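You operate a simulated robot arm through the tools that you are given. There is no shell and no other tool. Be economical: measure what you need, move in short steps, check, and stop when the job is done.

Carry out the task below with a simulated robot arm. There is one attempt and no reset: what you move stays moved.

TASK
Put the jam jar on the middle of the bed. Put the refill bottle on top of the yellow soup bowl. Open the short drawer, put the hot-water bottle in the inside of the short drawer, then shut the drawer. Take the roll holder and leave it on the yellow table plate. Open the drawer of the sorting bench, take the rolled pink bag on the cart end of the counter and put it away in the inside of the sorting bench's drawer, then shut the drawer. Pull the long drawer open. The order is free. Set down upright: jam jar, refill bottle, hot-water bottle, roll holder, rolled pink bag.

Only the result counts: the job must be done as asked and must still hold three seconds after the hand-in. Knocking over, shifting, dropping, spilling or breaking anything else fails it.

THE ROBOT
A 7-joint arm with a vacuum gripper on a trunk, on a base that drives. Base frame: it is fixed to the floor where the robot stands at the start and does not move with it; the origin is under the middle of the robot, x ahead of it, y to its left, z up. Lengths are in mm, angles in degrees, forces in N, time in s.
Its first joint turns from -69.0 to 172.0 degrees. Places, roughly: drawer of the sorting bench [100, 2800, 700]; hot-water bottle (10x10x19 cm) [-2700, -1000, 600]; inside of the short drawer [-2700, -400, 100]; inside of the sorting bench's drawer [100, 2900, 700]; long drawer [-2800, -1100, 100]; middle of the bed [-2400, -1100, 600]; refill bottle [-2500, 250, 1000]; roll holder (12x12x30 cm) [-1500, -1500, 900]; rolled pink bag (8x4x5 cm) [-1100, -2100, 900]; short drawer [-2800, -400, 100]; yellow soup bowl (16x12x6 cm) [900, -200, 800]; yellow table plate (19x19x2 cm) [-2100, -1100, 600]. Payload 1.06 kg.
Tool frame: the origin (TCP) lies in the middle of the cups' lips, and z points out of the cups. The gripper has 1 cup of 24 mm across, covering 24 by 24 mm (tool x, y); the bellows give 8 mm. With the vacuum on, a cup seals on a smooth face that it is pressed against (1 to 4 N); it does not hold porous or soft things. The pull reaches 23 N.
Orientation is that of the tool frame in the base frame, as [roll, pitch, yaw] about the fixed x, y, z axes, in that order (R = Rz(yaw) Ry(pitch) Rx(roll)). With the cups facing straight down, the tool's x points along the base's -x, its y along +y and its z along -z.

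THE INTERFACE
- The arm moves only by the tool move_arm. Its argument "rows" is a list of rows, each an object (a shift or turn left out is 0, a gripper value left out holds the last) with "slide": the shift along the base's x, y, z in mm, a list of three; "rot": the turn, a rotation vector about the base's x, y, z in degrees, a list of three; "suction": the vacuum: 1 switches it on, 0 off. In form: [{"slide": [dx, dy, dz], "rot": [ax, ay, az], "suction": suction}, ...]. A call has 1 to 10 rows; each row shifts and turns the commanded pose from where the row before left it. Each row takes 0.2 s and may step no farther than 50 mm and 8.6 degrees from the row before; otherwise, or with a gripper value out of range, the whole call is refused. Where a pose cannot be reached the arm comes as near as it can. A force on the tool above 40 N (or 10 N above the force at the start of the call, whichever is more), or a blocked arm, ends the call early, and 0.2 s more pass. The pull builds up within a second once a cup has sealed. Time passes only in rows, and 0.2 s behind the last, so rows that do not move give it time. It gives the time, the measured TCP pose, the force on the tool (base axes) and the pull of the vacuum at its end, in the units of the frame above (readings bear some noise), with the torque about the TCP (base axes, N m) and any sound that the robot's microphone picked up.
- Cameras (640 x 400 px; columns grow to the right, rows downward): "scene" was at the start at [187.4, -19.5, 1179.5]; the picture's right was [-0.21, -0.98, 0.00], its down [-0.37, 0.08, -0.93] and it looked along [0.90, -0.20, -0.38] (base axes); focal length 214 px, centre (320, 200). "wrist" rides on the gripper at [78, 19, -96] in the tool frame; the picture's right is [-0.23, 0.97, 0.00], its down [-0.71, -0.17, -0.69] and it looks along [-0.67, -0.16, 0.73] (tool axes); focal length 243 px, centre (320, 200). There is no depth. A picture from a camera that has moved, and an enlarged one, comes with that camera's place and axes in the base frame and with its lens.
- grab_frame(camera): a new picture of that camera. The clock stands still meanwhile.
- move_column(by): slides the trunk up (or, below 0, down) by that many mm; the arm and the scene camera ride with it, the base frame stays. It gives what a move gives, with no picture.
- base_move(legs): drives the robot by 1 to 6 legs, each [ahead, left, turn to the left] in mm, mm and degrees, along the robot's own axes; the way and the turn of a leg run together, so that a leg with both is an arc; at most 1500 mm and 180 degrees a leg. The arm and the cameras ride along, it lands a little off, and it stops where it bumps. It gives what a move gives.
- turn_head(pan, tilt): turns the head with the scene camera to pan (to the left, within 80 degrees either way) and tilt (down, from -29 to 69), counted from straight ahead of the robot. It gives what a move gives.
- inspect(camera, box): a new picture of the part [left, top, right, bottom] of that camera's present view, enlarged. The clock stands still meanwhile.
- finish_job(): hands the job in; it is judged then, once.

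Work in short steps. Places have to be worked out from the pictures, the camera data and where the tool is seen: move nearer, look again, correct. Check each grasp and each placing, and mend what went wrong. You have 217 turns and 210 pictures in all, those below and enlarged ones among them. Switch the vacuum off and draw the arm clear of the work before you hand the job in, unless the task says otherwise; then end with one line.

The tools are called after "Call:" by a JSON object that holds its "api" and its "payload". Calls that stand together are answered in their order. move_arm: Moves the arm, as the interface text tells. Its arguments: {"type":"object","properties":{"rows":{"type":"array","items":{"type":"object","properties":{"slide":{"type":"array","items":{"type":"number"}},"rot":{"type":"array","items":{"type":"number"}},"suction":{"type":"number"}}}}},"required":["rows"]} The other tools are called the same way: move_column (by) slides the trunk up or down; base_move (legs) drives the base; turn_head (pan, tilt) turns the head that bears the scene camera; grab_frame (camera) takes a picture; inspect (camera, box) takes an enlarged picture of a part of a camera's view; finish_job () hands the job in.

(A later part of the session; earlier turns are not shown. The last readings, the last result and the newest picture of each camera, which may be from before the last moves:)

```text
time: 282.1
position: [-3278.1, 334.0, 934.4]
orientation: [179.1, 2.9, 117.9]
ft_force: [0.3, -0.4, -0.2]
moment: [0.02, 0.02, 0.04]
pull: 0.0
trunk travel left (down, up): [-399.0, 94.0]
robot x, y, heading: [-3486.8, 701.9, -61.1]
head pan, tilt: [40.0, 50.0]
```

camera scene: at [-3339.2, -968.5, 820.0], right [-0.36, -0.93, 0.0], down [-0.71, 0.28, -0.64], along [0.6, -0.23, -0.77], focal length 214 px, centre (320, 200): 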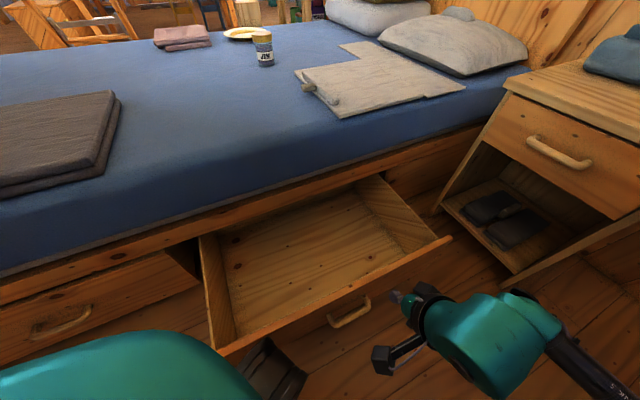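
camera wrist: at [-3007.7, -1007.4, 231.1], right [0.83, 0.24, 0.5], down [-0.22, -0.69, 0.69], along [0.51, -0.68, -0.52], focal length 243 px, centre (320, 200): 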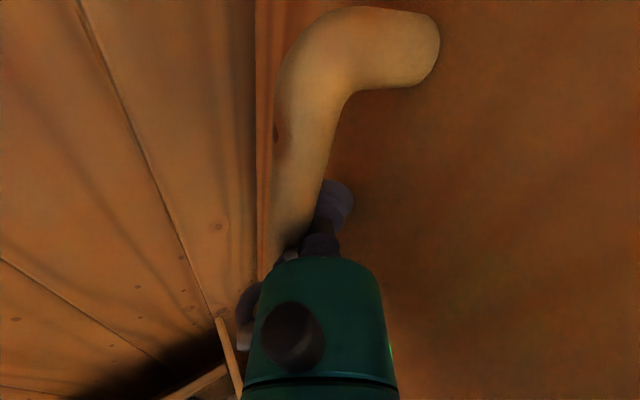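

Now over to the washstand, passing well clear of its front.

Call:
{"api": "base_move", "payload": {"legs": [[-201, 111, 0], [573, 1039, 0], [0, 0, -45], [0, 0, -44]]}}

Call:
{"api": "turn_head", "payload": {"pan": 35, "tilt": 25}}

Call:
{"api": "grab_frame", "payload": {"camera": "scene"}}

```text
time: 293.5
position: [-2674.4, 699.3, 932.9]
orientation: [179.1, 2.9, 29.0]
ft_force: [0.2, -0.4, 1.0]
moment: [0.0, -0.01, 0.02]
pull: 0.1
trunk travel left (down, up): [-399.0, 94.0]
robot x, y, heading: [-2310.5, 918.9, -150.0]
head pan, tilt: [40.0, 50.0]
```

```text
time: 294.4
position: [-2674.5, 698.0, 932.5]
orientation: [179.0, 2.9, 28.9]
ft_force: [-0.2, -0.2, 0.0]
moment: [-0.01, 0.03, 0.03]
pull: 0.0
trunk travel left (down, up): [-399.0, 94.0]
robot x, y, heading: [-2310.3, 918.5, -149.8]
head pan, tilt: [35.0, 25.0]
```

```text
78 pictures are left
camera scene: at [-2412.6, 797.0, 1253.0], right [-0.91, 0.42, 0.0], down [0.18, 0.38, -0.91], along [-0.38, -0.82, -0.42], focal length 214 px, centre (320, 200)
```

scene: 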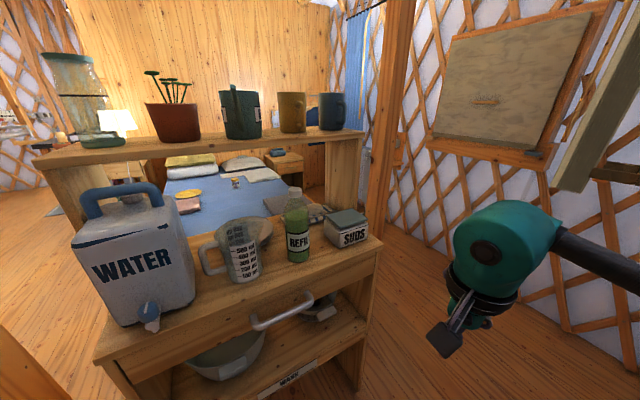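

Bottle confirmed near [-2555, 347], cap z≈1060. I raise the tool above it and move closer.

Call:
{"api": "move_column", "payload": {"by": 85}}

Call:
{"api": "move_arm", "payload": {"rows": [{"slide": [0, 0, 45], "rot": [0, 0, 0]}, {"slide": [0, 0, 45], "rot": [1.4, -2.5, 0]}, {"slide": [0, 0, 30]}]}}

Call:
{"api": "base_move", "payload": {"legs": [[45, 210, 0]]}}

Call:
{"api": "grab_frame", "payload": {"camera": "wrist"}}

```text
time: 295.6
position: [-2675.3, 697.4, 1017.5]
orientation: [179.1, 2.9, 29.0]
ft_force: [0.0, 0.9, 0.1]
moment: [-0.03, 0.02, 0.0]
pull: 0.0
trunk travel left (down, up): [-484.0, 9.0]
robot x, y, heading: [-2309.8, 918.5, -149.8]
head pan, tilt: [35.0, 25.0]
```

```text
time: 296.4
position: [-2674.7, 697.9, 1138.1]
orientation: [179.0, 0.0, 29.1]
ft_force: [-0.5, 0.0, -0.5]
moment: [-0.01, 0.02, -0.02]
pull: 0.1
trunk travel left (down, up): [-484.0, 9.0]
robot x, y, heading: [-2312.2, 918.5, -149.8]
head pan, tilt: [35.0, 25.0]
```

```text
time: 298.1
position: [-2605.8, 492.2, 1137.2]
orientation: [179.1, 0.0, 29.1]
ft_force: [0.0, 0.4, 0.0]
moment: [-0.02, 0.01, -0.02]
pull: 0.1
trunk travel left (down, up): [-484.0, 9.0]
robot x, y, heading: [-2245.9, 710.8, -149.7]
head pan, tilt: [35.0, 25.0]
```

```text
77 pictures are left
camera wrist: at [-2529.1, 514.5, 1233.2], right [0.27, -0.96, 0.02], down [-0.71, -0.18, 0.68], along [-0.66, -0.19, -0.73], focal length 243 px, centre (320, 200)
```

wrist: 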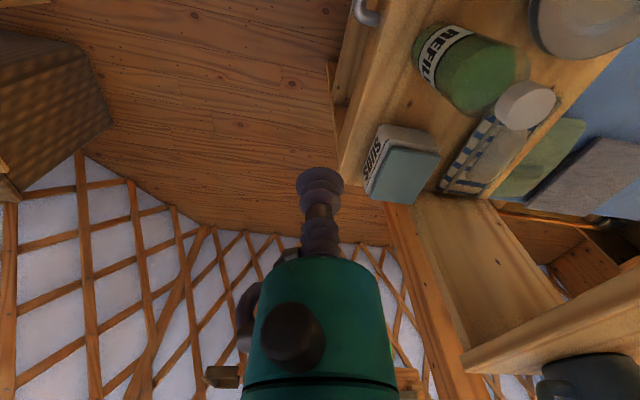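

Cap at ≈[-2555, 351]. There is modest clearance to the upper shelf (front y≈276). I move over the cap at height.

Call:
{"api": "move_arm", "payload": {"rows": [{"slide": [13, -35, 0]}, {"slide": [13, -35, 0]}, {"slide": [13, -35, 0]}, {"slide": [12, -35, 0]}]}}

Call:
{"api": "grab_frame", "payload": {"camera": "wrist"}}

Call:
{"api": "grab_frame", "payload": {"camera": "scene"}}

```text
time: 299.1
position: [-2554.6, 351.2, 1137.5]
orientation: [179.2, 0.0, 29.1]
ft_force: [-0.1, 0.4, 0.0]
moment: [0.01, -0.02, -0.01]
pull: 0.1
trunk travel left (down, up): [-484.0, 9.0]
robot x, y, heading: [-2245.1, 714.7, -149.9]
head pan, tilt: [35.0, 25.0]
```

```text
76 pictures are left
camera wrist: at [-2477.0, 374.8, 1233.2], right [0.27, -0.96, 0.02], down [-0.71, -0.19, 0.68], along [-0.66, -0.19, -0.73], focal length 243 px, centre (320, 200)
```

wrist: 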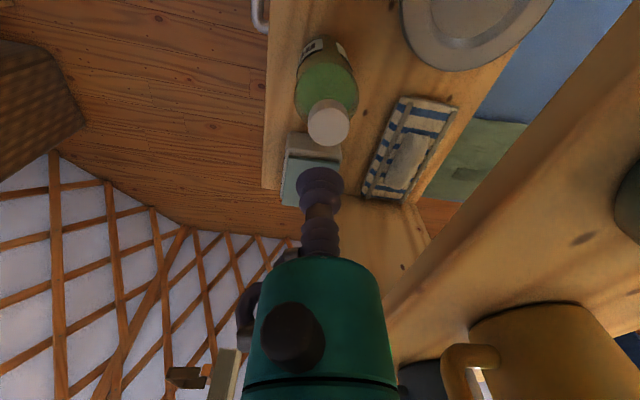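

```text
75 pictures are left
camera scene: at [-2288.7, 623.1, 1349.6], right [-0.91, 0.42, 0.0], down [0.18, 0.38, -0.91], along [-0.38, -0.82, -0.42], focal length 214 px, centre (320, 200)
```

scene: 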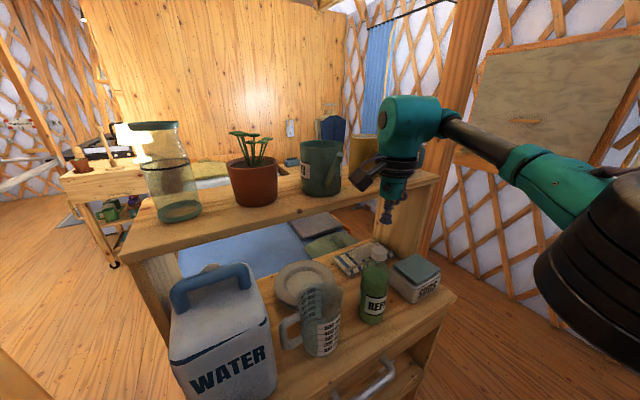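

Shift 5 mm in y and descend slowly with the vacuum on.

Call:
{"api": "move_arm", "payload": {"rows": [{"slide": [0, -5, -20], "suction": 1}, {"slide": [0, 0, -25]}, {"slide": [0, 0, -12]}, {"slide": [0, 0, -6]}]}}

Call:
{"api": "grab_frame", "payload": {"camera": "wrist"}}

```text
time: 300.1
position: [-2556.1, 348.1, 1074.6]
orientation: [179.2, 0.1, 29.1]
ft_force: [0.2, -0.4, 0.0]
moment: [0.0, 0.0, 0.0]
pull: 0.1
trunk travel left (down, up): [-484.0, 9.0]
robot x, y, heading: [-2239.4, 714.0, -149.7]
head pan, tilt: [35.0, 25.0]
```

```text
74 pictures are left
camera wrist: at [-2478.1, 370.9, 1170.5], right [0.27, -0.96, 0.02], down [-0.71, -0.18, 0.68], along [-0.66, -0.19, -0.73], focal length 243 px, centre (320, 200)
```

wrist: 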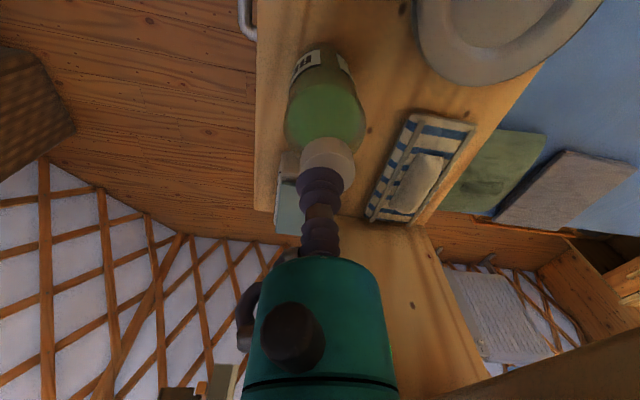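

Small correction and continue to contact.

Call:
{"api": "move_arm", "payload": {"rows": [{"slide": [4, -3, -4]}, {"slide": [0, 0, -5]}, {"slide": [0, 0, -4]}, {"slide": [0, 0, -4]}]}}

```text
time: 301.1
position: [-2551.0, 343.3, 1058.8]
orientation: [179.1, 0.1, 29.1]
ft_force: [-0.7, -1.5, 1.4]
moment: [0.05, 0.01, 0.0]
pull: 0.2
trunk travel left (down, up): [-484.0, 9.0]
robot x, y, heading: [-2243.6, 713.5, -149.8]
head pan, tilt: [35.0, 25.0]
```

Light contact; press a bit more.

Call:
{"api": "move_arm", "payload": {"rows": [{"slide": [0, 0, -3]}, {"slide": [0, 0, -2]}, {"slide": [0, 0, 0]}, {"slide": [0, 0, 0]}]}}

```text
time: 302.1
position: [-2551.3, 343.9, 1053.6]
orientation: [179.1, 0.0, 29.2]
ft_force: [1.0, -0.2, 5.3]
moment: [0.0, 0.03, -0.02]
pull: 0.1
trunk travel left (down, up): [-484.0, 9.0]
robot x, y, heading: [-2242.1, 711.6, -149.8]
head pan, tilt: [35.0, 25.0]
```

No seal yet. Look at the alignment.

Call:
{"api": "inspect", "payload": {"camera": "wrist", "box": [240, 80, 400, 240]}}

Call:
{"api": "inspect", "payload": {"camera": "scene", "box": [300, 170, 460, 330]}}

```text
2.50 times, centred on (320, 160) of wrist
camera zoom: at [-2474.2, 367.3, 1148.6], right [0.27, -0.96, 0.02], down [-0.71, -0.18, 0.68], along [-0.66, -0.19, -0.73], focal length 606 px, centre (320, 300)
```

zoom: 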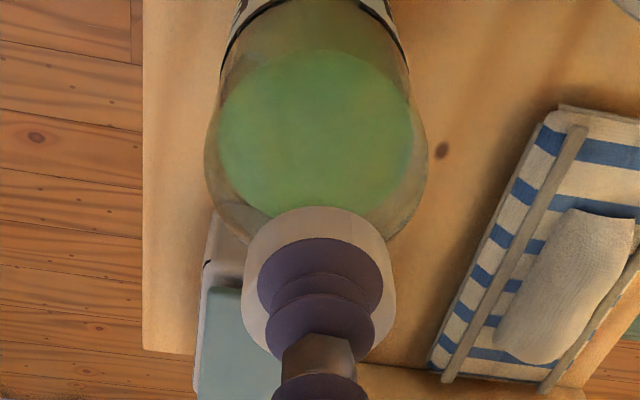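

```text
2.50 times, centred on (380, 250) of scene
camera zoom: at [-2289.4, 624.0, 1349.7], right [-0.91, 0.42, 0.0], down [0.18, 0.38, -0.91], along [-0.38, -0.82, -0.42], focal length 536 px, centre (170, 75)
```

zoom: 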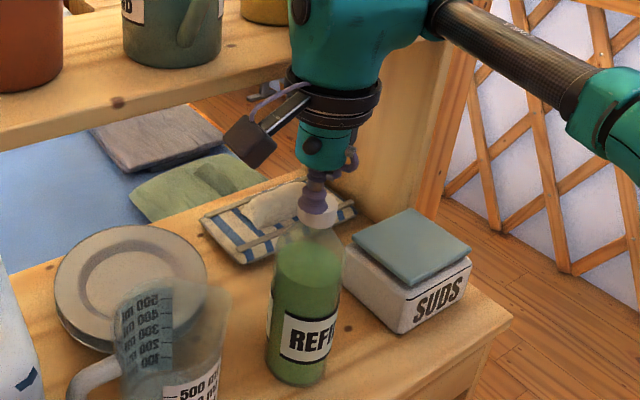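

The cup overhangs the cap's edge by a few millimetres. I lift slightly, shift about 8 mm in -x, and press again.

Call:
{"api": "move_arm", "payload": {"rows": [{"slide": [0, 0, 8]}, {"slide": [-8, 0, 0]}, {"slide": [0, 0, -5]}, {"slide": [0, 0, -3]}, {"slide": [0, 0, 0]}, {"slide": [0, 0, 0]}]}}

```text
time: 303.4
position: [-2559.0, 345.0, 1054.3]
orientation: [179.1, 0.2, 29.2]
ft_force: [3.7, 0.7, 18.7]
moment: [0.03, 0.0, -0.01]
pull: 23.6
trunk travel left (down, up): [-484.0, 9.0]
robot x, y, heading: [-2242.8, 711.4, -149.5]
head pan, tilt: [35.0, 25.0]
```

Sealed. Lift 60 mm and move out, away from the shelf.

Call:
{"api": "move_arm", "payload": {"rows": [{"slide": [0, 0, 8]}, {"slide": [0, 0, 20]}, {"slide": [0, 0, 30]}, {"slide": [-10, 40, 10]}, {"slide": [-10, 40, 0]}, {"slide": [-10, 40, 0]}, {"slide": [-10, 40, 0]}]}}

Call:
{"api": "grab_frame", "payload": {"camera": "scene"}}

```text
time: 305.1
position: [-2600.5, 507.5, 1118.3]
orientation: [178.9, 0.2, 29.1]
ft_force: [0.9, 0.1, -4.1]
moment: [0.01, -0.03, 0.0]
pull: 23.1
trunk travel left (down, up): [-484.0, 9.0]
robot x, y, heading: [-2242.0, 715.1, -150.0]
head pan, tilt: [35.0, 25.0]
```

```text
71 pictures are left
camera scene: at [-2290.1, 624.7, 1349.7], right [-0.91, 0.42, 0.0], down [0.18, 0.38, -0.91], along [-0.38, -0.82, -0.42], focal length 214 px, centre (320, 200)
```

scene: 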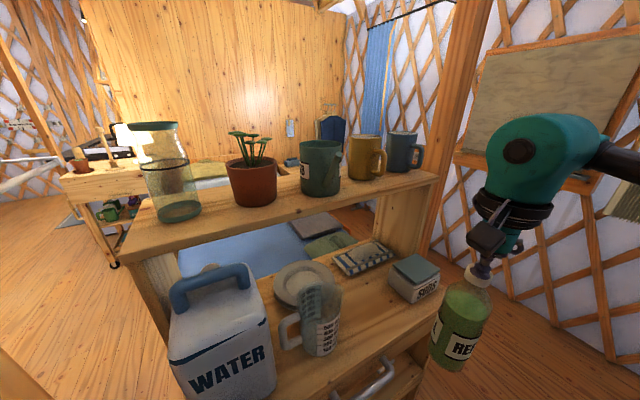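

Bottle held. Now drive around to the far side of the counter where the bowl is (≈[897, -235]), passing the counter's left end.

Call:
{"api": "base_move", "payload": {"legs": [[-1252, 631, 0], [0, 0, -30]]}}

Call:
{"api": "turn_head", "payload": {"pan": 60, "tilt": 20}}

```text
time: 313.5
position: [-1255.7, 768.7, 1119.4]
orientation: [179.0, 0.0, -2.2]
ft_force: [-0.1, 0.3, -4.5]
moment: [0.02, -0.02, 0.0]
pull: 22.8
trunk travel left (down, up): [-484.0, 9.0]
robot x, y, heading: [-841.3, 761.9, 179.0]
head pan, tilt: [35.0, 25.0]
```

```text
time: 314.4
position: [-1256.3, 768.7, 1118.2]
orientation: [179.1, 0.1, -2.1]
ft_force: [-0.1, -1.0, -3.6]
moment: [0.0, -0.04, -0.01]
pull: 22.8
trunk travel left (down, up): [-484.0, 9.0]
robot x, y, heading: [-843.7, 759.9, 178.7]
head pan, tilt: [60.0, 20.0]
```

Drive backward (world +x) along y≈900 past the counter's left end.

Call:
{"api": "base_move", "payload": {"legs": [[-1150, -140, 0], [-1150, 0, 0]]}}

Call:
{"api": "grab_frame", "payload": {"camera": "scene"}}

```text
time: 318.3
position: [-595.7, 842.3, 1117.4]
orientation: [179.2, 0.1, -2.7]
ft_force: [0.3, -0.4, -4.3]
moment: [-0.02, -0.04, 0.01]
pull: 23.0
trunk travel left (down, up): [-484.0, 9.0]
robot x, y, heading: [-180.8, 831.4, 178.2]
head pan, tilt: [60.0, 20.0]
stopped in leg 1: the robot was blocked; the commanded pose is now the measured one
```

```text
70 pictures are left
camera scene: at [-241.5, 751.8, 1357.8], right [-0.85, 0.52, 0.0], down [0.18, 0.29, -0.94], along [-0.49, -0.8, -0.34], focal length 214 px, centre (320, 200)
```

scene: 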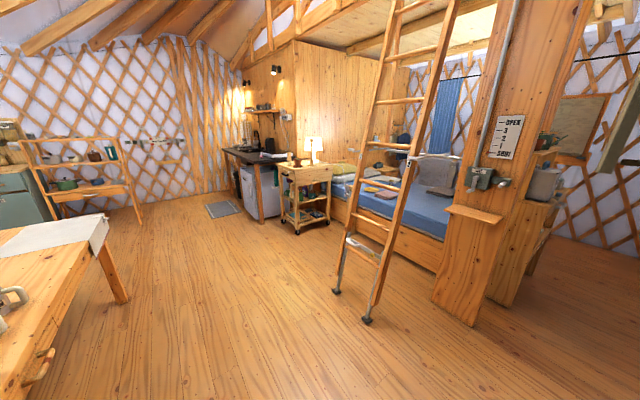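

A bench stands beside the counter (up to y≈850). I go around it at y≈1140.

Call:
{"api": "base_move", "payload": {"legs": [[50, 0, 0], [0, -310, 1.5], [-1100, 0, 0], [-500, 0, 0]]}}

Call:
{"api": "turn_head", "payload": {"pan": 45, "tilt": 30}}

Call:
{"api": "grab_frame", "payload": {"camera": "scene"}}

```text
time: 328.6
position: [943.0, 1144.1, 1118.4]
orientation: [179.1, 0.0, -1.0]
ft_force: [-0.2, 0.3, -4.2]
moment: [-0.03, -0.07, 0.02]
pull: 22.6
trunk travel left (down, up): [-484.0, 9.0]
robot x, y, heading: [1358.8, 1145.3, -179.9]
head pan, tilt: [60.0, 20.0]
```

```text
time: 329.4
position: [943.4, 1144.9, 1117.2]
orientation: [179.1, 0.0, -1.0]
ft_force: [0.6, 0.0, -3.5]
moment: [0.04, -0.08, -0.01]
pull: 22.7
trunk travel left (down, up): [-484.0, 9.0]
robot x, y, heading: [1358.2, 1147.0, -179.8]
head pan, tilt: [45.0, 30.0]
```

```text
69 pictures are left
camera scene: at [1283.8, 1081.8, 1341.7], right [-0.71, 0.7, 0.0], down [0.35, 0.36, -0.87], along [-0.61, -0.62, -0.5], focal length 214 px, centre (320, 200)
```

scene: 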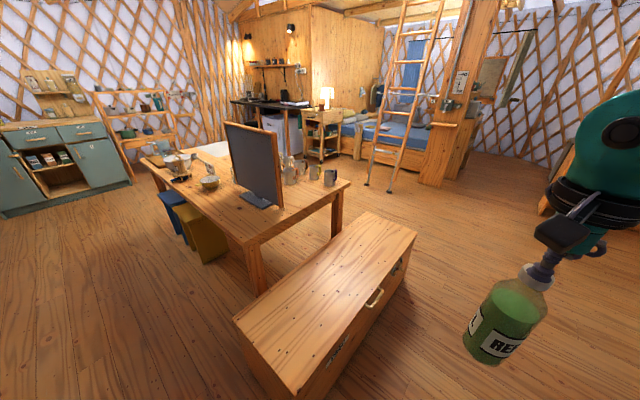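

Good overview: two stools stand under the counter's far side. I zoom to locate the bowl and stools.

Call:
{"api": "inspect", "payload": {"camera": "scene", "box": [130, 120, 290, 280]}}

```text
2.50 times, centred on (210, 200) of scene
camera zoom: at [1283.8, 1081.8, 1341.7], right [-0.71, 0.7, 0.0], down [0.35, 0.36, -0.87], along [-0.61, -0.62, -0.5], focal length 536 px, centre (595, 200)
```

zoom: 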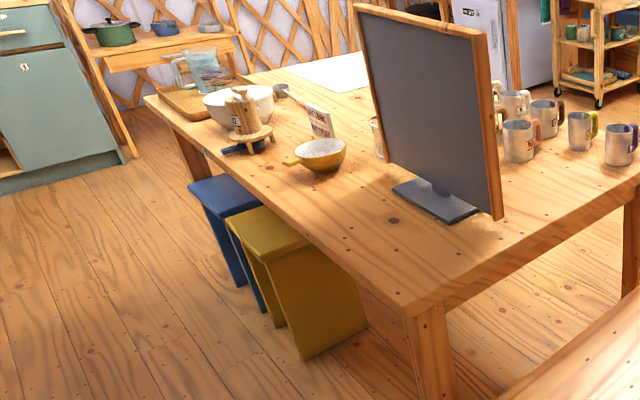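

Bowl ≈[912, -229]. I drive along x≈1440 to stand opposite it.

Call:
{"api": "base_move", "payload": {"legs": [[-85, 0, 0], [0, 700, 0], [0, 670, 0]]}}

Call:
{"api": "turn_head", "payload": {"pan": 30, "tilt": 40}}

Call:
{"api": "grab_frame", "payload": {"camera": "scene"}}

Call:
{"api": "grab_frame", "payload": {"camera": "wrist"}}

```text
time: 337.2
position: [1024.7, -223.6, 1116.9]
orientation: [179.1, 0.0, -1.5]
ft_force: [0.2, 0.4, -3.7]
moment: [0.0, -0.01, -0.03]
pull: 23.3
trunk travel left (down, up): [-484.0, 9.0]
robot x, y, heading: [1437.9, -226.7, 179.5]
head pan, tilt: [45.0, 30.0]
```

```text
time: 338.0
position: [1022.2, -223.8, 1116.8]
orientation: [179.1, 0.0, -1.6]
ft_force: [0.2, 0.4, -3.3]
moment: [-0.01, -0.08, -0.01]
pull: 22.4
trunk travel left (down, up): [-484.0, 9.0]
robot x, y, heading: [1435.8, -228.2, 179.7]
head pan, tilt: [30.0, 40.0]
```

```text
67 pictures are left
camera scene: at [1352.6, -268.7, 1326.3], right [-0.5, 0.87, 0.0], down [0.56, 0.32, -0.77], along [-0.67, -0.38, -0.64], focal length 214 px, centre (320, 200)
```

scene: 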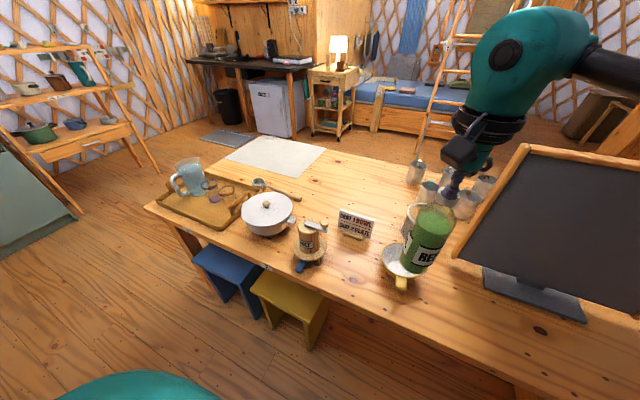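

```text
66 pictures are left
camera wrist: at [1100.9, -242.9, 1212.5], right [-0.26, -0.96, 0.01], down [-0.7, 0.2, 0.68], along [-0.66, 0.17, -0.73], focal length 243 px, centre (320, 200)
```

wrist: 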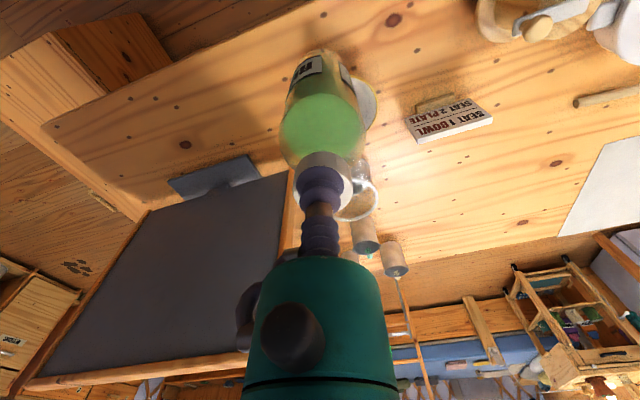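

I zoom in on the bowl in both views to fix its centre.

Call:
{"api": "inspect", "payload": {"camera": "scene", "box": [340, 190, 480, 310]}}

```text
3.33 times, centred on (410, 250) of scene
camera zoom: at [1352.6, -268.7, 1326.3], right [-0.5, 0.87, 0.0], down [0.56, 0.32, -0.77], along [-0.67, -0.38, -0.64], focal length 715 px, centre (20, 33)
```

zoom: 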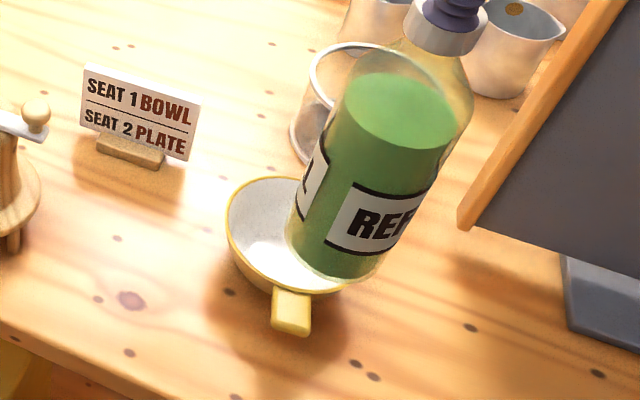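

Bowl centre ≈[925, -244]. Move the bottle above it and lower with checks.

Call:
{"api": "move_arm", "payload": {"rows": [{"slide": [-33, -7, 0]}, {"slide": [-33, -7, 0]}, {"slide": [-31, -6, 0]}, {"slide": [0, 0, -40]}, {"slide": [0, 0, -40]}]}}

Call:
{"api": "inspect", "payload": {"camera": "scene", "box": [320, 120, 520, 280]}}

Call:
{"api": "grab_frame", "payload": {"camera": "wrist"}}

```text
time: 339.2
position: [924.7, -242.5, 1037.5]
orientation: [179.2, 0.0, -1.6]
ft_force: [0.1, 0.4, -4.3]
moment: [-0.02, -0.05, -0.01]
pull: 22.8
trunk travel left (down, up): [-484.0, 9.0]
robot x, y, heading: [1439.9, -230.6, 179.5]
head pan, tilt: [30.0, 40.0]
```

```text
2.50 times, centred on (420, 200) of scene
camera zoom: at [1352.2, -268.7, 1326.2], right [-0.49, 0.87, 0.0], down [0.56, 0.32, -0.77], along [-0.67, -0.38, -0.64], focal length 536 px, centre (70, 200)
```

zoom: 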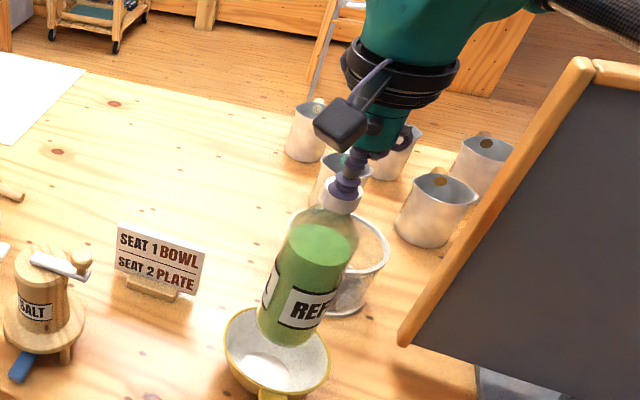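

```text
63 pictures are left
camera wrist: at [1003.4, -261.6, 1132.2], right [-0.26, -0.97, 0.01], down [-0.7, 0.2, 0.68], along [-0.66, 0.17, -0.73], focal length 243 px, centre (320, 200)
```

wrist: 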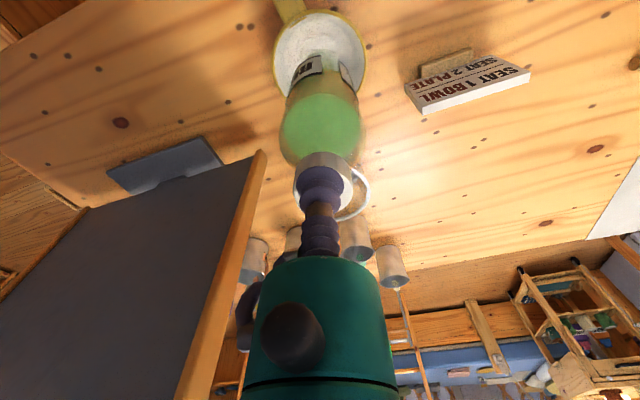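

Bowl centre refines to ≈[934, -244]; shift +9 mm and lower toward contact.

Call:
{"api": "move_arm", "payload": {"rows": [{"slide": [9, -1, 0]}, {"slide": [0, 0, -30]}, {"slide": [0, 0, -25]}]}}

Call:
{"api": "inspect", "payload": {"camera": "scene", "box": [320, 160, 480, 300]}}

```text
time: 340.0
position: [936.3, -245.3, 989.0]
orientation: [178.8, 0.5, -1.6]
ft_force: [-1.5, -1.3, 26.2]
moment: [0.09, -0.15, -0.03]
pull: 22.8
trunk travel left (down, up): [-484.0, 9.0]
robot x, y, heading: [1431.8, -226.6, 179.3]
head pan, tilt: [30.0, 40.0]
```

```text
2.86 times, centred on (400, 230) of scene
camera zoom: at [1355.6, -268.7, 1327.1], right [-0.49, 0.87, 0.0], down [0.56, 0.32, -0.77], along [-0.67, -0.38, -0.64], focal length 613 px, centre (91, 114)
```

zoom: 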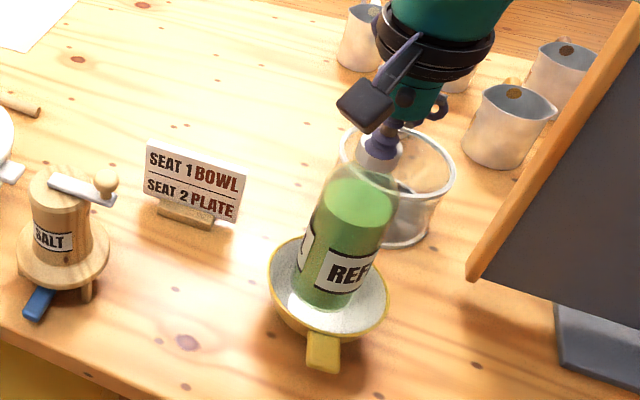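

The bottle is seated in the bowl (pressing a bit). Ease up, release, and withdraw.

Call:
{"api": "move_arm", "payload": {"rows": [{"slide": [0, 0, 4]}, {"slide": [0, 0, 0], "suction": 0}, {"slide": [0, 0, 0]}, {"slide": [0, 0, 0]}, {"slide": [0, 0, 6]}, {"slide": [0, 0, 20]}, {"slide": [0, 0, 40]}, {"slide": [20, 0, 40]}]}}

Call:
{"api": "inspect", "payload": {"camera": "scene", "box": [320, 160, 480, 300]}}

```text
time: 341.8
position: [953.0, -246.3, 1089.8]
orientation: [179.2, 0.0, -1.5]
ft_force: [-0.6, -0.5, -0.7]
moment: [-0.01, 0.0, 0.01]
pull: 0.1
trunk travel left (down, up): [-484.0, 9.0]
robot x, y, heading: [1439.9, -229.3, 179.4]
head pan, tilt: [30.0, 40.0]
```

```text
2.86 times, centred on (400, 230) of scene
camera zoom: at [1353.3, -268.5, 1326.3], right [-0.49, 0.87, 0.0], down [0.56, 0.32, -0.77], along [-0.67, -0.38, -0.64], focal length 613 px, centre (91, 114)
```

zoom: 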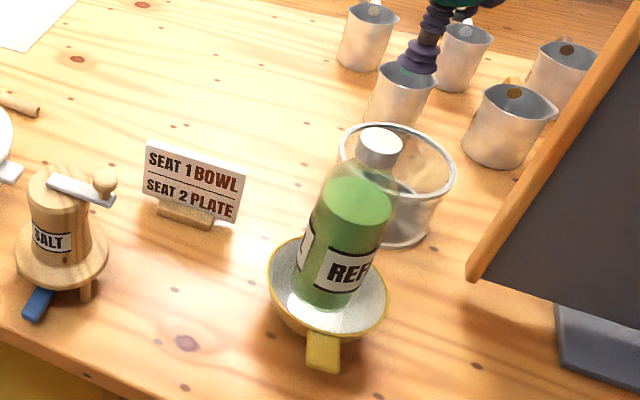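

The refill bottle stands in the bowl. Next the roll holder: I drive around the other end of the counter toward the cart and look.

Call:
{"api": "base_move", "payload": {"legs": [[0, 750, 0], [0, 720, 0], [1300, 0, 0], [600, 150, 0]]}}

Call:
{"api": "turn_head", "payload": {"pan": 15, "tilt": 25}}

Call:
{"api": "grab_frame", "payload": {"camera": "scene"}}

```text
time: 358.5
position: [-981.0, -1732.3, 1089.9]
orientation: [179.2, 0.0, -4.0]
ft_force: [-0.1, 0.5, 0.6]
moment: [-0.01, -0.03, 0.01]
pull: 0.1
trunk travel left (down, up): [-484.0, 9.0]
robot x, y, heading: [-497.0, -1733.4, 177.1]
head pan, tilt: [30.0, 40.0]
```

```text
time: 359.3
position: [-981.9, -1730.9, 1089.2]
orientation: [179.1, 0.0, -4.0]
ft_force: [-0.8, 0.1, 0.5]
moment: [-0.01, 0.02, 0.0]
pull: 0.0
trunk travel left (down, up): [-484.0, 9.0]
robot x, y, heading: [-497.3, -1730.1, 177.3]
head pan, tilt: [15.0, 25.0]
```

```text
60 pictures are left
camera scene: at [-597.4, -1750.3, 1349.5], right [-0.21, 0.98, 0.0], down [0.41, 0.09, -0.91], along [-0.88, -0.19, -0.42], focal length 214 px, centre (320, 200)
```

scene: 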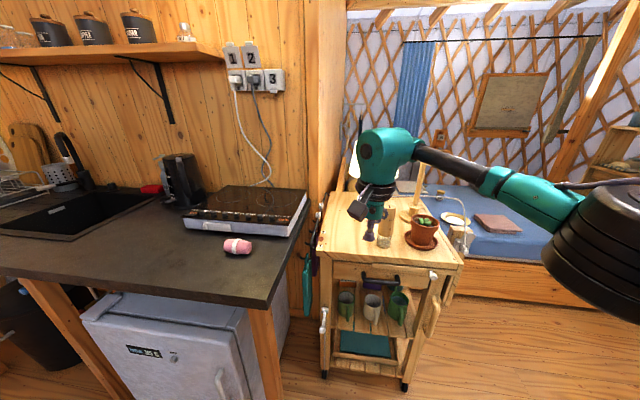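

The pink bag is visible on the counter; I zoom on the cart top to see the roll holder.

Call:
{"api": "inspect", "payload": {"camera": "scene", "box": [310, 110, 510, 270]}}

```text
2.50 times, centred on (410, 190) of scene
camera zoom: at [-597.4, -1750.3, 1349.5], right [-0.21, 0.98, 0.0], down [0.41, 0.09, -0.91], along [-0.88, -0.19, -0.42], focal length 536 px, centre (95, 225)
```

zoom: 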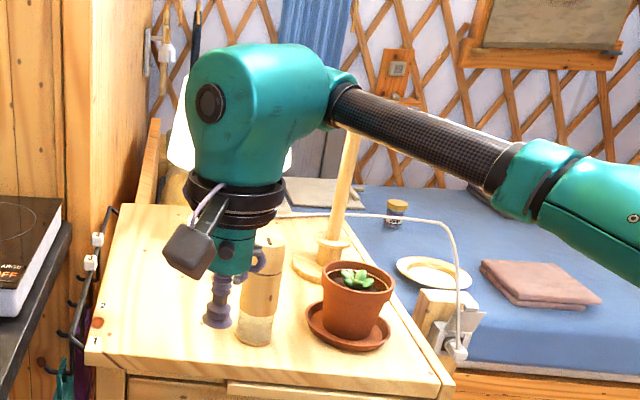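

The roll holder is the wooden disc with the upright dowel. I approach it from the open side (heading -90°), rotating first where there is room.

Call:
{"api": "base_move", "payload": {"legs": [[150, -970, 2.8], [0, 0, 45], [0, 0, 45], [0, -600, 0]]}}

Call:
{"api": "turn_head", "payload": {"pan": 10, "tilt": 25}}

Call:
{"api": "grab_frame", "payload": {"camera": "scene"}}

Call:
{"api": "grab_frame", "payload": {"camera": "wrist"}}

```text
time: 371.4
position: [-1190.3, -1257.3, 1090.3]
orientation: [179.1, 0.0, 89.0]
ft_force: [-0.1, -0.2, 0.1]
moment: [-0.01, -0.04, -0.01]
pull: 0.0
trunk travel left (down, up): [-484.0, 9.0]
robot x, y, heading: [-1213.7, -772.7, -89.6]
head pan, tilt: [15.0, 25.0]
```

```text
time: 372.1
position: [-1190.5, -1256.9, 1088.8]
orientation: [179.1, 0.1, 89.1]
ft_force: [0.2, 0.4, 0.0]
moment: [0.01, -0.03, 0.03]
pull: 0.0
trunk travel left (down, up): [-484.0, 9.0]
robot x, y, heading: [-1216.0, -775.7, -90.0]
head pan, tilt: [10.0, 25.0]
```

```text
58 pictures are left
camera scene: at [-1196.8, -874.6, 1349.6], right [-0.98, -0.18, 0.0], down [-0.08, 0.42, -0.91], along [0.16, -0.89, -0.42], focal length 214 px, centre (320, 200)
```

scene: 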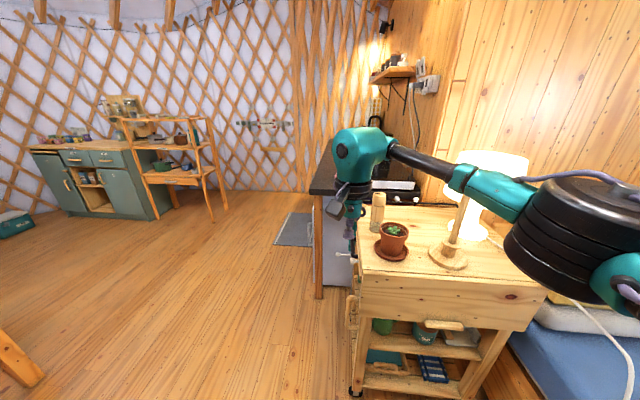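

```text
57 pictures are left
camera wrist: at [-1170.6, -1178.4, 1184.9], right [0.97, -0.25, 0.01], down [-0.19, -0.7, 0.68], along [-0.16, -0.66, -0.73], focal length 243 px, centre (320, 200)
```

wrist: 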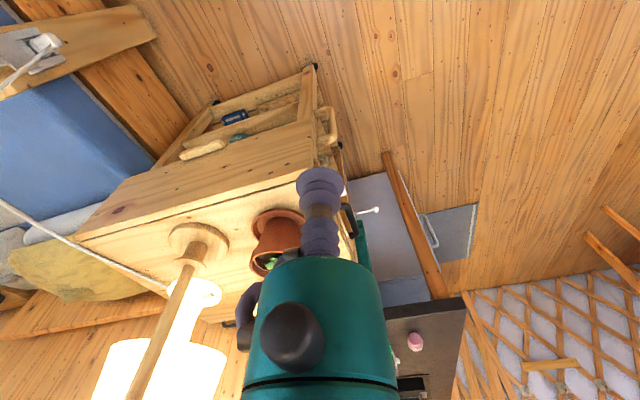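

Holder base triangulates to [-1514, -1514, 873], so its top should be at z≈1172. I raise the tool, then drive so it hovers above the dowel.

Call:
{"api": "move_arm", "payload": {"rows": [{"slide": [0, 0, 45]}, {"slide": [0, 0, 45]}, {"slide": [0, 0, 45]}]}}

Call:
{"api": "base_move", "payload": {"legs": [[0, -320, 0], [170, 0, 0]]}}

Call:
{"api": "grab_frame", "payload": {"camera": "wrist"}}

```text
time: 372.9
position: [-1189.5, -1255.4, 1224.4]
orientation: [179.3, 0.0, 89.1]
ft_force: [0.7, -0.6, -0.3]
moment: [-0.03, -0.03, 0.02]
pull: 0.1
trunk travel left (down, up): [-484.0, 9.0]
robot x, y, heading: [-1212.3, -774.3, -89.8]
head pan, tilt: [10.0, 25.0]
```

```text
time: 376.1
position: [-1514.8, -1428.2, 1223.5]
orientation: [179.1, 0.0, 88.8]
ft_force: [-0.3, -0.3, 0.1]
moment: [-0.02, -0.01, 0.01]
pull: 0.1
trunk travel left (down, up): [-484.0, 9.0]
robot x, y, heading: [-1540.3, -946.0, -89.5]
head pan, tilt: [10.0, 25.0]
```

```text
56 pictures are left
camera wrist: at [-1495.1, -1349.8, 1318.7], right [0.97, -0.25, 0.01], down [-0.2, -0.7, 0.68], along [-0.16, -0.66, -0.73], focal length 243 px, centre (320, 200)
```

wrist: 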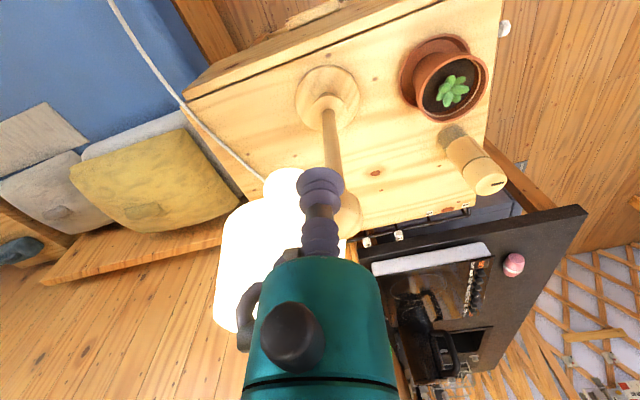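

The holder has a round knob top at ≈[-1510, -1512, 1165]. Drive 82 mm ahead so the cup is above it.

Call:
{"api": "base_move", "payload": {"legs": [[83, -3, 0]]}}

Call:
{"api": "grab_frame", "payload": {"camera": "wrist"}}

```text
time: 377.1
position: [-1517.0, -1511.1, 1224.3]
orientation: [179.1, 0.0, 89.0]
ft_force: [-0.3, -0.5, -0.8]
moment: [0.04, -0.03, 0.02]
pull: 0.1
trunk travel left (down, up): [-484.0, 9.0]
robot x, y, heading: [-1538.2, -1030.1, -89.7]
head pan, tilt: [10.0, 25.0]
```

```text
55 pictures are left
camera wrist: at [-1497.1, -1432.8, 1318.7], right [0.97, -0.25, 0.01], down [-0.19, -0.7, 0.68], along [-0.16, -0.66, -0.73], focal length 243 px, centre (320, 200)
```

wrist: 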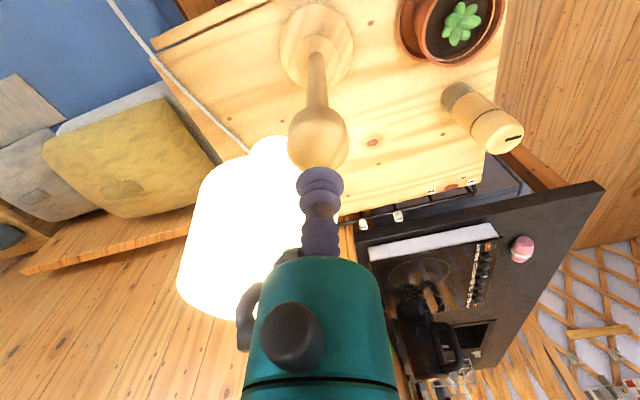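

Axis at ≈[-1518, -1518]. Align and descend with the vacuum on.

Call:
{"api": "move_arm", "payload": {"rows": [{"slide": [-1, -7, 0], "suction": 1}, {"slide": [0, 0, -20]}, {"slide": [0, 0, -15]}, {"slide": [0, 0, -8]}, {"slide": [0, 0, -4]}, {"slide": [0, 0, -4]}]}}

Call:
{"api": "inspect", "payload": {"camera": "wrist", "box": [240, 80, 400, 240]}}

```text
time: 378.6
position: [-1517.4, -1517.0, 1174.3]
orientation: [179.0, 0.4, 89.0]
ft_force: [1.0, 0.8, 4.5]
moment: [-0.01, 0.09, 0.02]
pull: 22.7
trunk travel left (down, up): [-484.0, 9.0]
robot x, y, heading: [-1539.1, -1027.3, -90.1]
head pan, tilt: [10.0, 25.0]
```

```text
2.50 times, centred on (320, 160) of wrist
camera zoom: at [-1497.6, -1438.6, 1268.7], right [0.97, -0.25, 0.02], down [-0.19, -0.7, 0.68], along [-0.16, -0.67, -0.73], focal length 606 px, centre (320, 300)
```

zoom: 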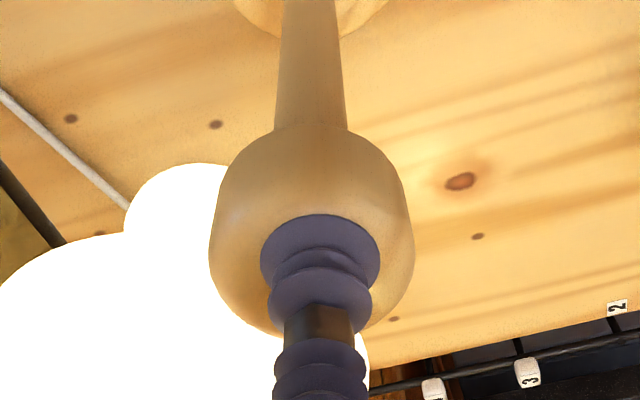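

Sealed. Lift vertically first, then retract away from the cart.

Call:
{"api": "move_arm", "payload": {"rows": [{"slide": [0, 0, 10]}, {"slide": [0, 0, 20]}, {"slide": [0, 0, 20]}, {"slide": [0, 40, 10]}, {"slide": [0, 40, 0]}, {"slide": [0, 40, 0]}]}}

Call:
{"api": "grab_frame", "payload": {"camera": "scene"}}

```text
time: 379.9
position: [-1515.5, -1397.1, 1231.7]
orientation: [179.1, 0.1, 88.9]
ft_force: [0.3, 1.2, -3.1]
moment: [0.09, -0.05, 0.02]
pull: 22.9
trunk travel left (down, up): [-484.0, 9.0]
robot x, y, heading: [-1537.3, -1023.7, -89.7]
head pan, tilt: [10.0, 25.0]
```

```text
53 pictures are left
camera scene: at [-1523.1, -1128.0, 1349.7], right [-0.98, -0.18, 0.0], down [-0.07, 0.42, -0.91], along [0.16, -0.89, -0.42], focal length 214 px, centre (320, 200)
```

scene: 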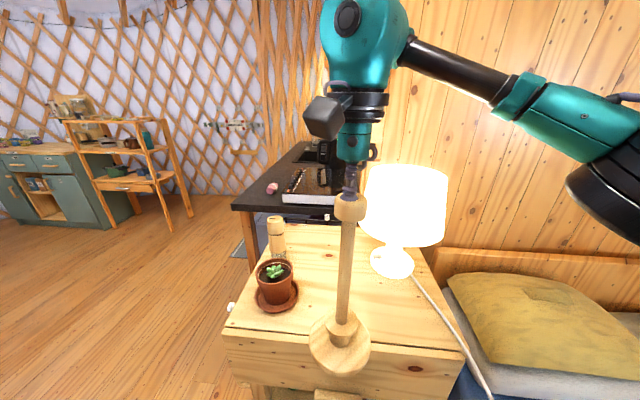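

Held (~3 N). I turn right 90° in place to face the bed.

Call:
{"api": "base_move", "payload": {"legs": [[0, 0, -45], [0, 0, -45]]}}

Call:
{"api": "turn_head", "payload": {"pan": 25, "tilt": 40}}

Call:
{"api": "grab_frame", "payload": {"camera": "scene"}}

```text
time: 384.4
position: [-1910.7, -1057.0, 1230.5]
orientation: [179.0, 0.0, 0.0]
ft_force: [0.4, 0.5, -2.5]
moment: [-0.03, -0.03, -0.04]
pull: 22.7
trunk travel left (down, up): [-484.0, 9.0]
robot x, y, heading: [-1537.2, -1024.1, -178.7]
head pan, tilt: [10.0, 25.0]
```

```text
time: 385.2
position: [-1909.2, -1057.7, 1231.2]
orientation: [179.1, 0.0, -0.1]
ft_force: [0.4, 0.1, -3.6]
moment: [0.02, -0.02, -0.01]
pull: 22.1
trunk travel left (down, up): [-484.0, 9.0]
robot x, y, heading: [-1542.8, -1029.5, -178.9]
head pan, tilt: [25.0, 40.0]
```

```text
52 pictures are left
camera scene: at [-1626.5, -1064.7, 1326.3], right [-0.44, 0.9, 0.0], down [0.58, 0.28, -0.77], along [-0.69, -0.34, -0.64], focal length 214 px, centre (320, 200)
```

scene: 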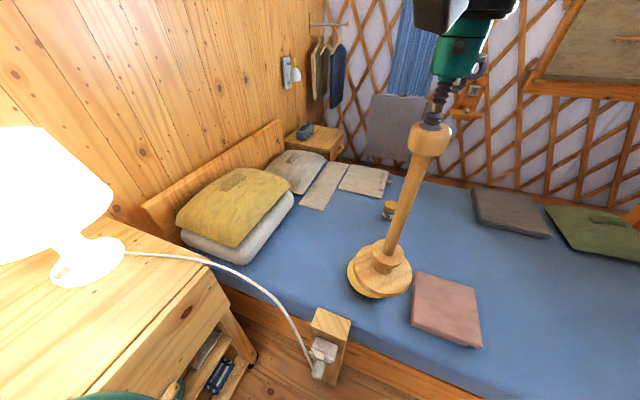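

The plate lies at ≈[-2128, -1087] (consistent from earlier views). I move ahead 60 mm, extend the arm above it, and lower the trunk for reach.

Call:
{"api": "base_move", "payload": {"legs": [[60, 0, 0]]}}

Call:
{"api": "move_arm", "payload": {"rows": [{"slide": [-40, -8, -10]}, {"slide": [-40, -8, -20]}, {"slide": [-30, -8, -20]}]}}

Call:
{"api": "move_column", "payload": {"by": -200}}

Call:
{"api": "move_arm", "payload": {"rows": [{"slide": [-25, -3, 0]}, {"slide": [-22, -2, 0]}]}}

Call:
{"api": "grab_frame", "payload": {"camera": "scene"}}

Call:
{"api": "grab_frame", "payload": {"camera": "wrist"}}

```text
time: 386.4
position: [-1970.4, -1054.1, 1230.8]
orientation: [179.2, 0.0, -0.3]
ft_force: [0.4, 0.1, -2.8]
moment: [-0.01, -0.05, 0.02]
pull: 22.9
trunk travel left (down, up): [-484.0, 9.0]
robot x, y, heading: [-1599.8, -1027.0, -179.2]
head pan, tilt: [25.0, 40.0]
stopped in leg 1: the robot was blocked; the commanded pose is now the measured one
```

```text
time: 387.2
position: [-2081.0, -1080.9, 1180.9]
orientation: [179.3, -0.1, -0.2]
ft_force: [-0.2, 0.2, -3.3]
moment: [0.03, -0.03, -0.02]
pull: 22.5
trunk travel left (down, up): [-484.0, 9.0]
robot x, y, heading: [-1602.5, -1026.7, -179.2]
head pan, tilt: [25.0, 40.0]
```

```text
time: 389.3
position: [-2081.1, -1079.8, 981.5]
orientation: [179.2, 0.2, -0.3]
ft_force: [0.8, 0.4, -3.2]
moment: [0.01, 0.0, 0.0]
pull: 22.6
trunk travel left (down, up): [-284.0, 209.0]
robot x, y, heading: [-1599.2, -1026.0, -179.0]
head pan, tilt: [25.0, 40.0]
```

```text
time: 389.9
position: [-2127.8, -1083.0, 980.2]
orientation: [179.2, 0.0, -0.3]
ft_force: [-0.4, 0.2, -3.5]
moment: [-0.01, 0.0, 0.01]
pull: 22.9
trunk travel left (down, up): [-284.0, 209.0]
robot x, y, heading: [-1600.6, -1024.9, -179.0]
head pan, tilt: [25.0, 40.0]
```

```text
51 pictures are left
camera scene: at [-1781.6, -1064.4, 1112.0], right [-0.44, 0.9, 0.0], down [0.58, 0.28, -0.77], along [-0.69, -0.33, -0.64], focal length 214 px, centre (320, 200)
```

scene: 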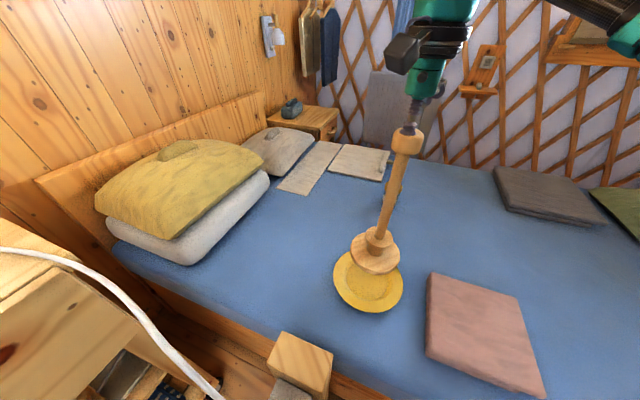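

```text
50 pictures are left
camera wrist: at [-2049.2, -1100.3, 1076.4], right [-0.24, -0.97, 0.01], down [-0.71, 0.19, 0.68], along [-0.67, 0.15, -0.73], focal length 243 px, centre (320, 200)
```

wrist: 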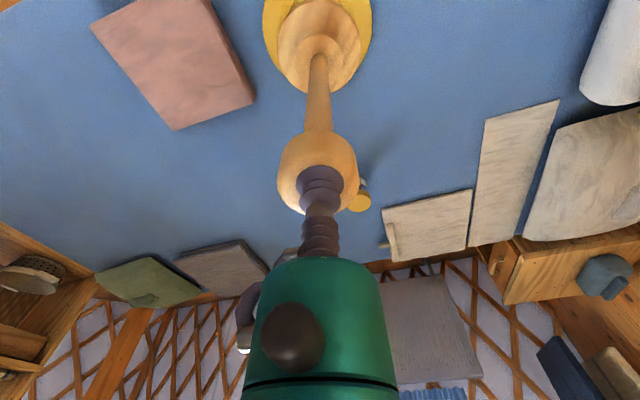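

Plate centre refines to ≈[-2114, -1083]. Shift and lower in steps.

Call:
{"api": "move_arm", "payload": {"rows": [{"slide": [14, 0, 0]}, {"slide": [0, 0, -40]}, {"slide": [0, 0, -30]}, {"slide": [0, 0, -15]}]}}

Call:
{"api": "inspect", "payload": {"camera": "scene", "box": [290, 200, 450, 340]}}

```text
time: 390.9
position: [-2114.0, -1083.0, 894.9]
orientation: [179.2, 0.1, -0.4]
ft_force: [-1.1, -0.9, -3.5]
moment: [0.02, -0.02, -0.01]
pull: 22.6
trunk travel left (down, up): [-284.0, 209.0]
robot x, y, heading: [-1598.5, -1027.1, -179.2]
head pan, tilt: [25.0, 40.0]
```

```text
2.86 times, centred on (370, 270) of scene
camera zoom: at [-1781.5, -1064.3, 1112.1], right [-0.44, 0.9, 0.0], down [0.58, 0.28, -0.77], along [-0.69, -0.33, -0.64], focal length 613 px, centre (177, 0)
```

zoom: 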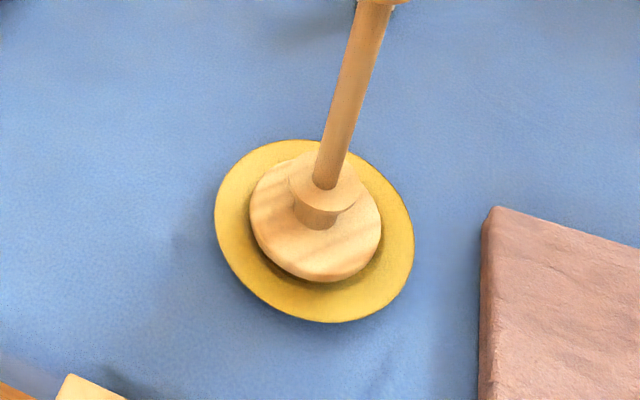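

Well centred. Lower to contact.

Call:
{"api": "move_arm", "payload": {"rows": [{"slide": [0, 0, -8]}, {"slide": [0, 0, -6]}, {"slide": [0, 0, -5]}, {"slide": [0, 0, -4]}]}}

```text
time: 391.9
position: [-2111.9, -1085.4, 874.8]
orientation: [178.9, 0.2, -0.4]
ft_force: [2.0, -5.3, 26.0]
moment: [0.06, 0.09, 0.02]
pull: 23.1
trunk travel left (down, up): [-284.0, 209.0]
robot x, y, heading: [-1598.1, -1027.4, -179.2]
head pan, tilt: [25.0, 40.0]
```

Seated. Release and withdraw.

Call:
{"api": "move_arm", "payload": {"rows": [{"slide": [0, 0, 4]}, {"slide": [0, 0, 0], "suction": 0}, {"slide": [0, 0, 0]}, {"slide": [0, 0, 0]}, {"slide": [0, 0, 5]}, {"slide": [0, 0, 15]}, {"slide": [0, 0, 35]}, {"slide": [0, 0, 45]}, {"slide": [20, 0, 40]}, {"slide": [40, 0, 20]}]}}

Call:
{"api": "grab_frame", "payload": {"camera": "scene"}}

```text
time: 394.1
position: [-2052.5, -1083.8, 1036.5]
orientation: [179.2, 0.0, -0.4]
ft_force: [0.1, -0.5, -0.8]
moment: [-0.02, -0.01, 0.01]
pull: 0.1
trunk travel left (down, up): [-284.0, 209.0]
robot x, y, heading: [-1600.5, -1022.6, -179.2]
head pan, tilt: [25.0, 40.0]
```

```text
48 pictures are left
camera scene: at [-1781.1, -1064.3, 1112.1], right [-0.44, 0.9, 0.0], down [0.58, 0.28, -0.77], along [-0.69, -0.33, -0.64], focal length 214 px, centre (320, 200)
```

scene: 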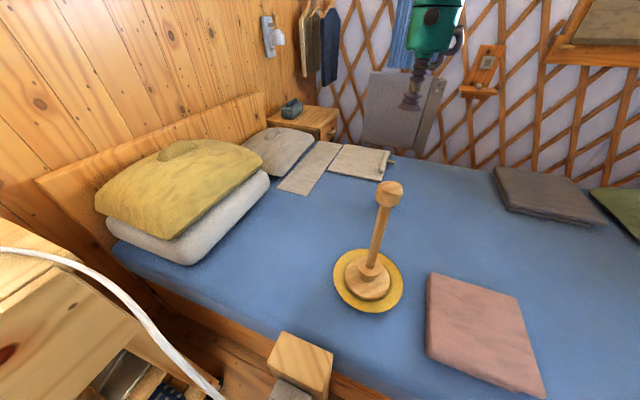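

The holder stands on the yellow plate. Now to the sorting bench: I back away from the bed, turn to face +y and drive up the room.

Call:
{"api": "base_move", "payload": {"legs": [[-1000, 0, 0], [0, 0, -45], [0, 0, -46], [1400, 0, 0], [1350, 0, 0]]}}

Call:
{"api": "turn_head", "payload": {"pan": 0, "tilt": 25}}

Call:
{"api": "grab_frame", "payload": {"camera": "scene"}}

```text
time: 416.5
position: [-616.6, 2217.3, 1036.3]
orientation: [179.1, 0.1, -92.0]
ft_force: [-0.3, 0.0, -0.6]
moment: [0.04, 0.0, 0.01]
pull: 0.1
trunk travel left (down, up): [-284.0, 209.0]
robot x, y, heading: [-572.1, 1764.3, 89.0]
head pan, tilt: [25.0, 40.0]
```

```text
time: 417.4
position: [-617.5, 2215.9, 1036.0]
orientation: [179.3, 0.0, -92.1]
ft_force: [-0.1, 0.1, -0.3]
moment: [0.03, 0.02, -0.02]
pull: 0.1
trunk travel left (down, up): [-284.0, 209.0]
robot x, y, heading: [-576.0, 1760.5, 89.2]
head pan, tilt: [0.0, 25.0]
```

```text
47 pictures are left
camera scene: at [-568.9, 1960.7, 1135.4], right [1.0, -0.01, 0.0], down [-0.01, -0.42, -0.91], along [0.01, 0.91, -0.42], focal length 214 px, centre (320, 200)
```

scene: 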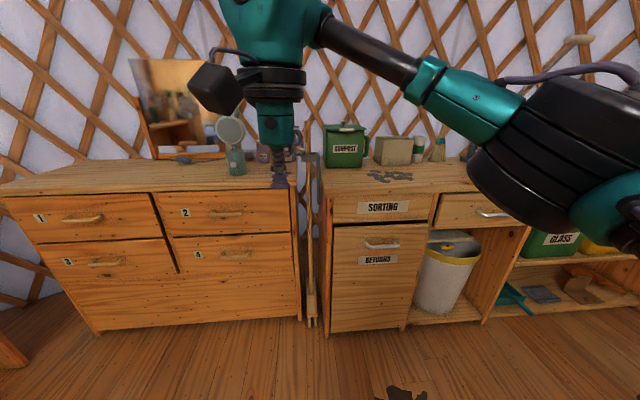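

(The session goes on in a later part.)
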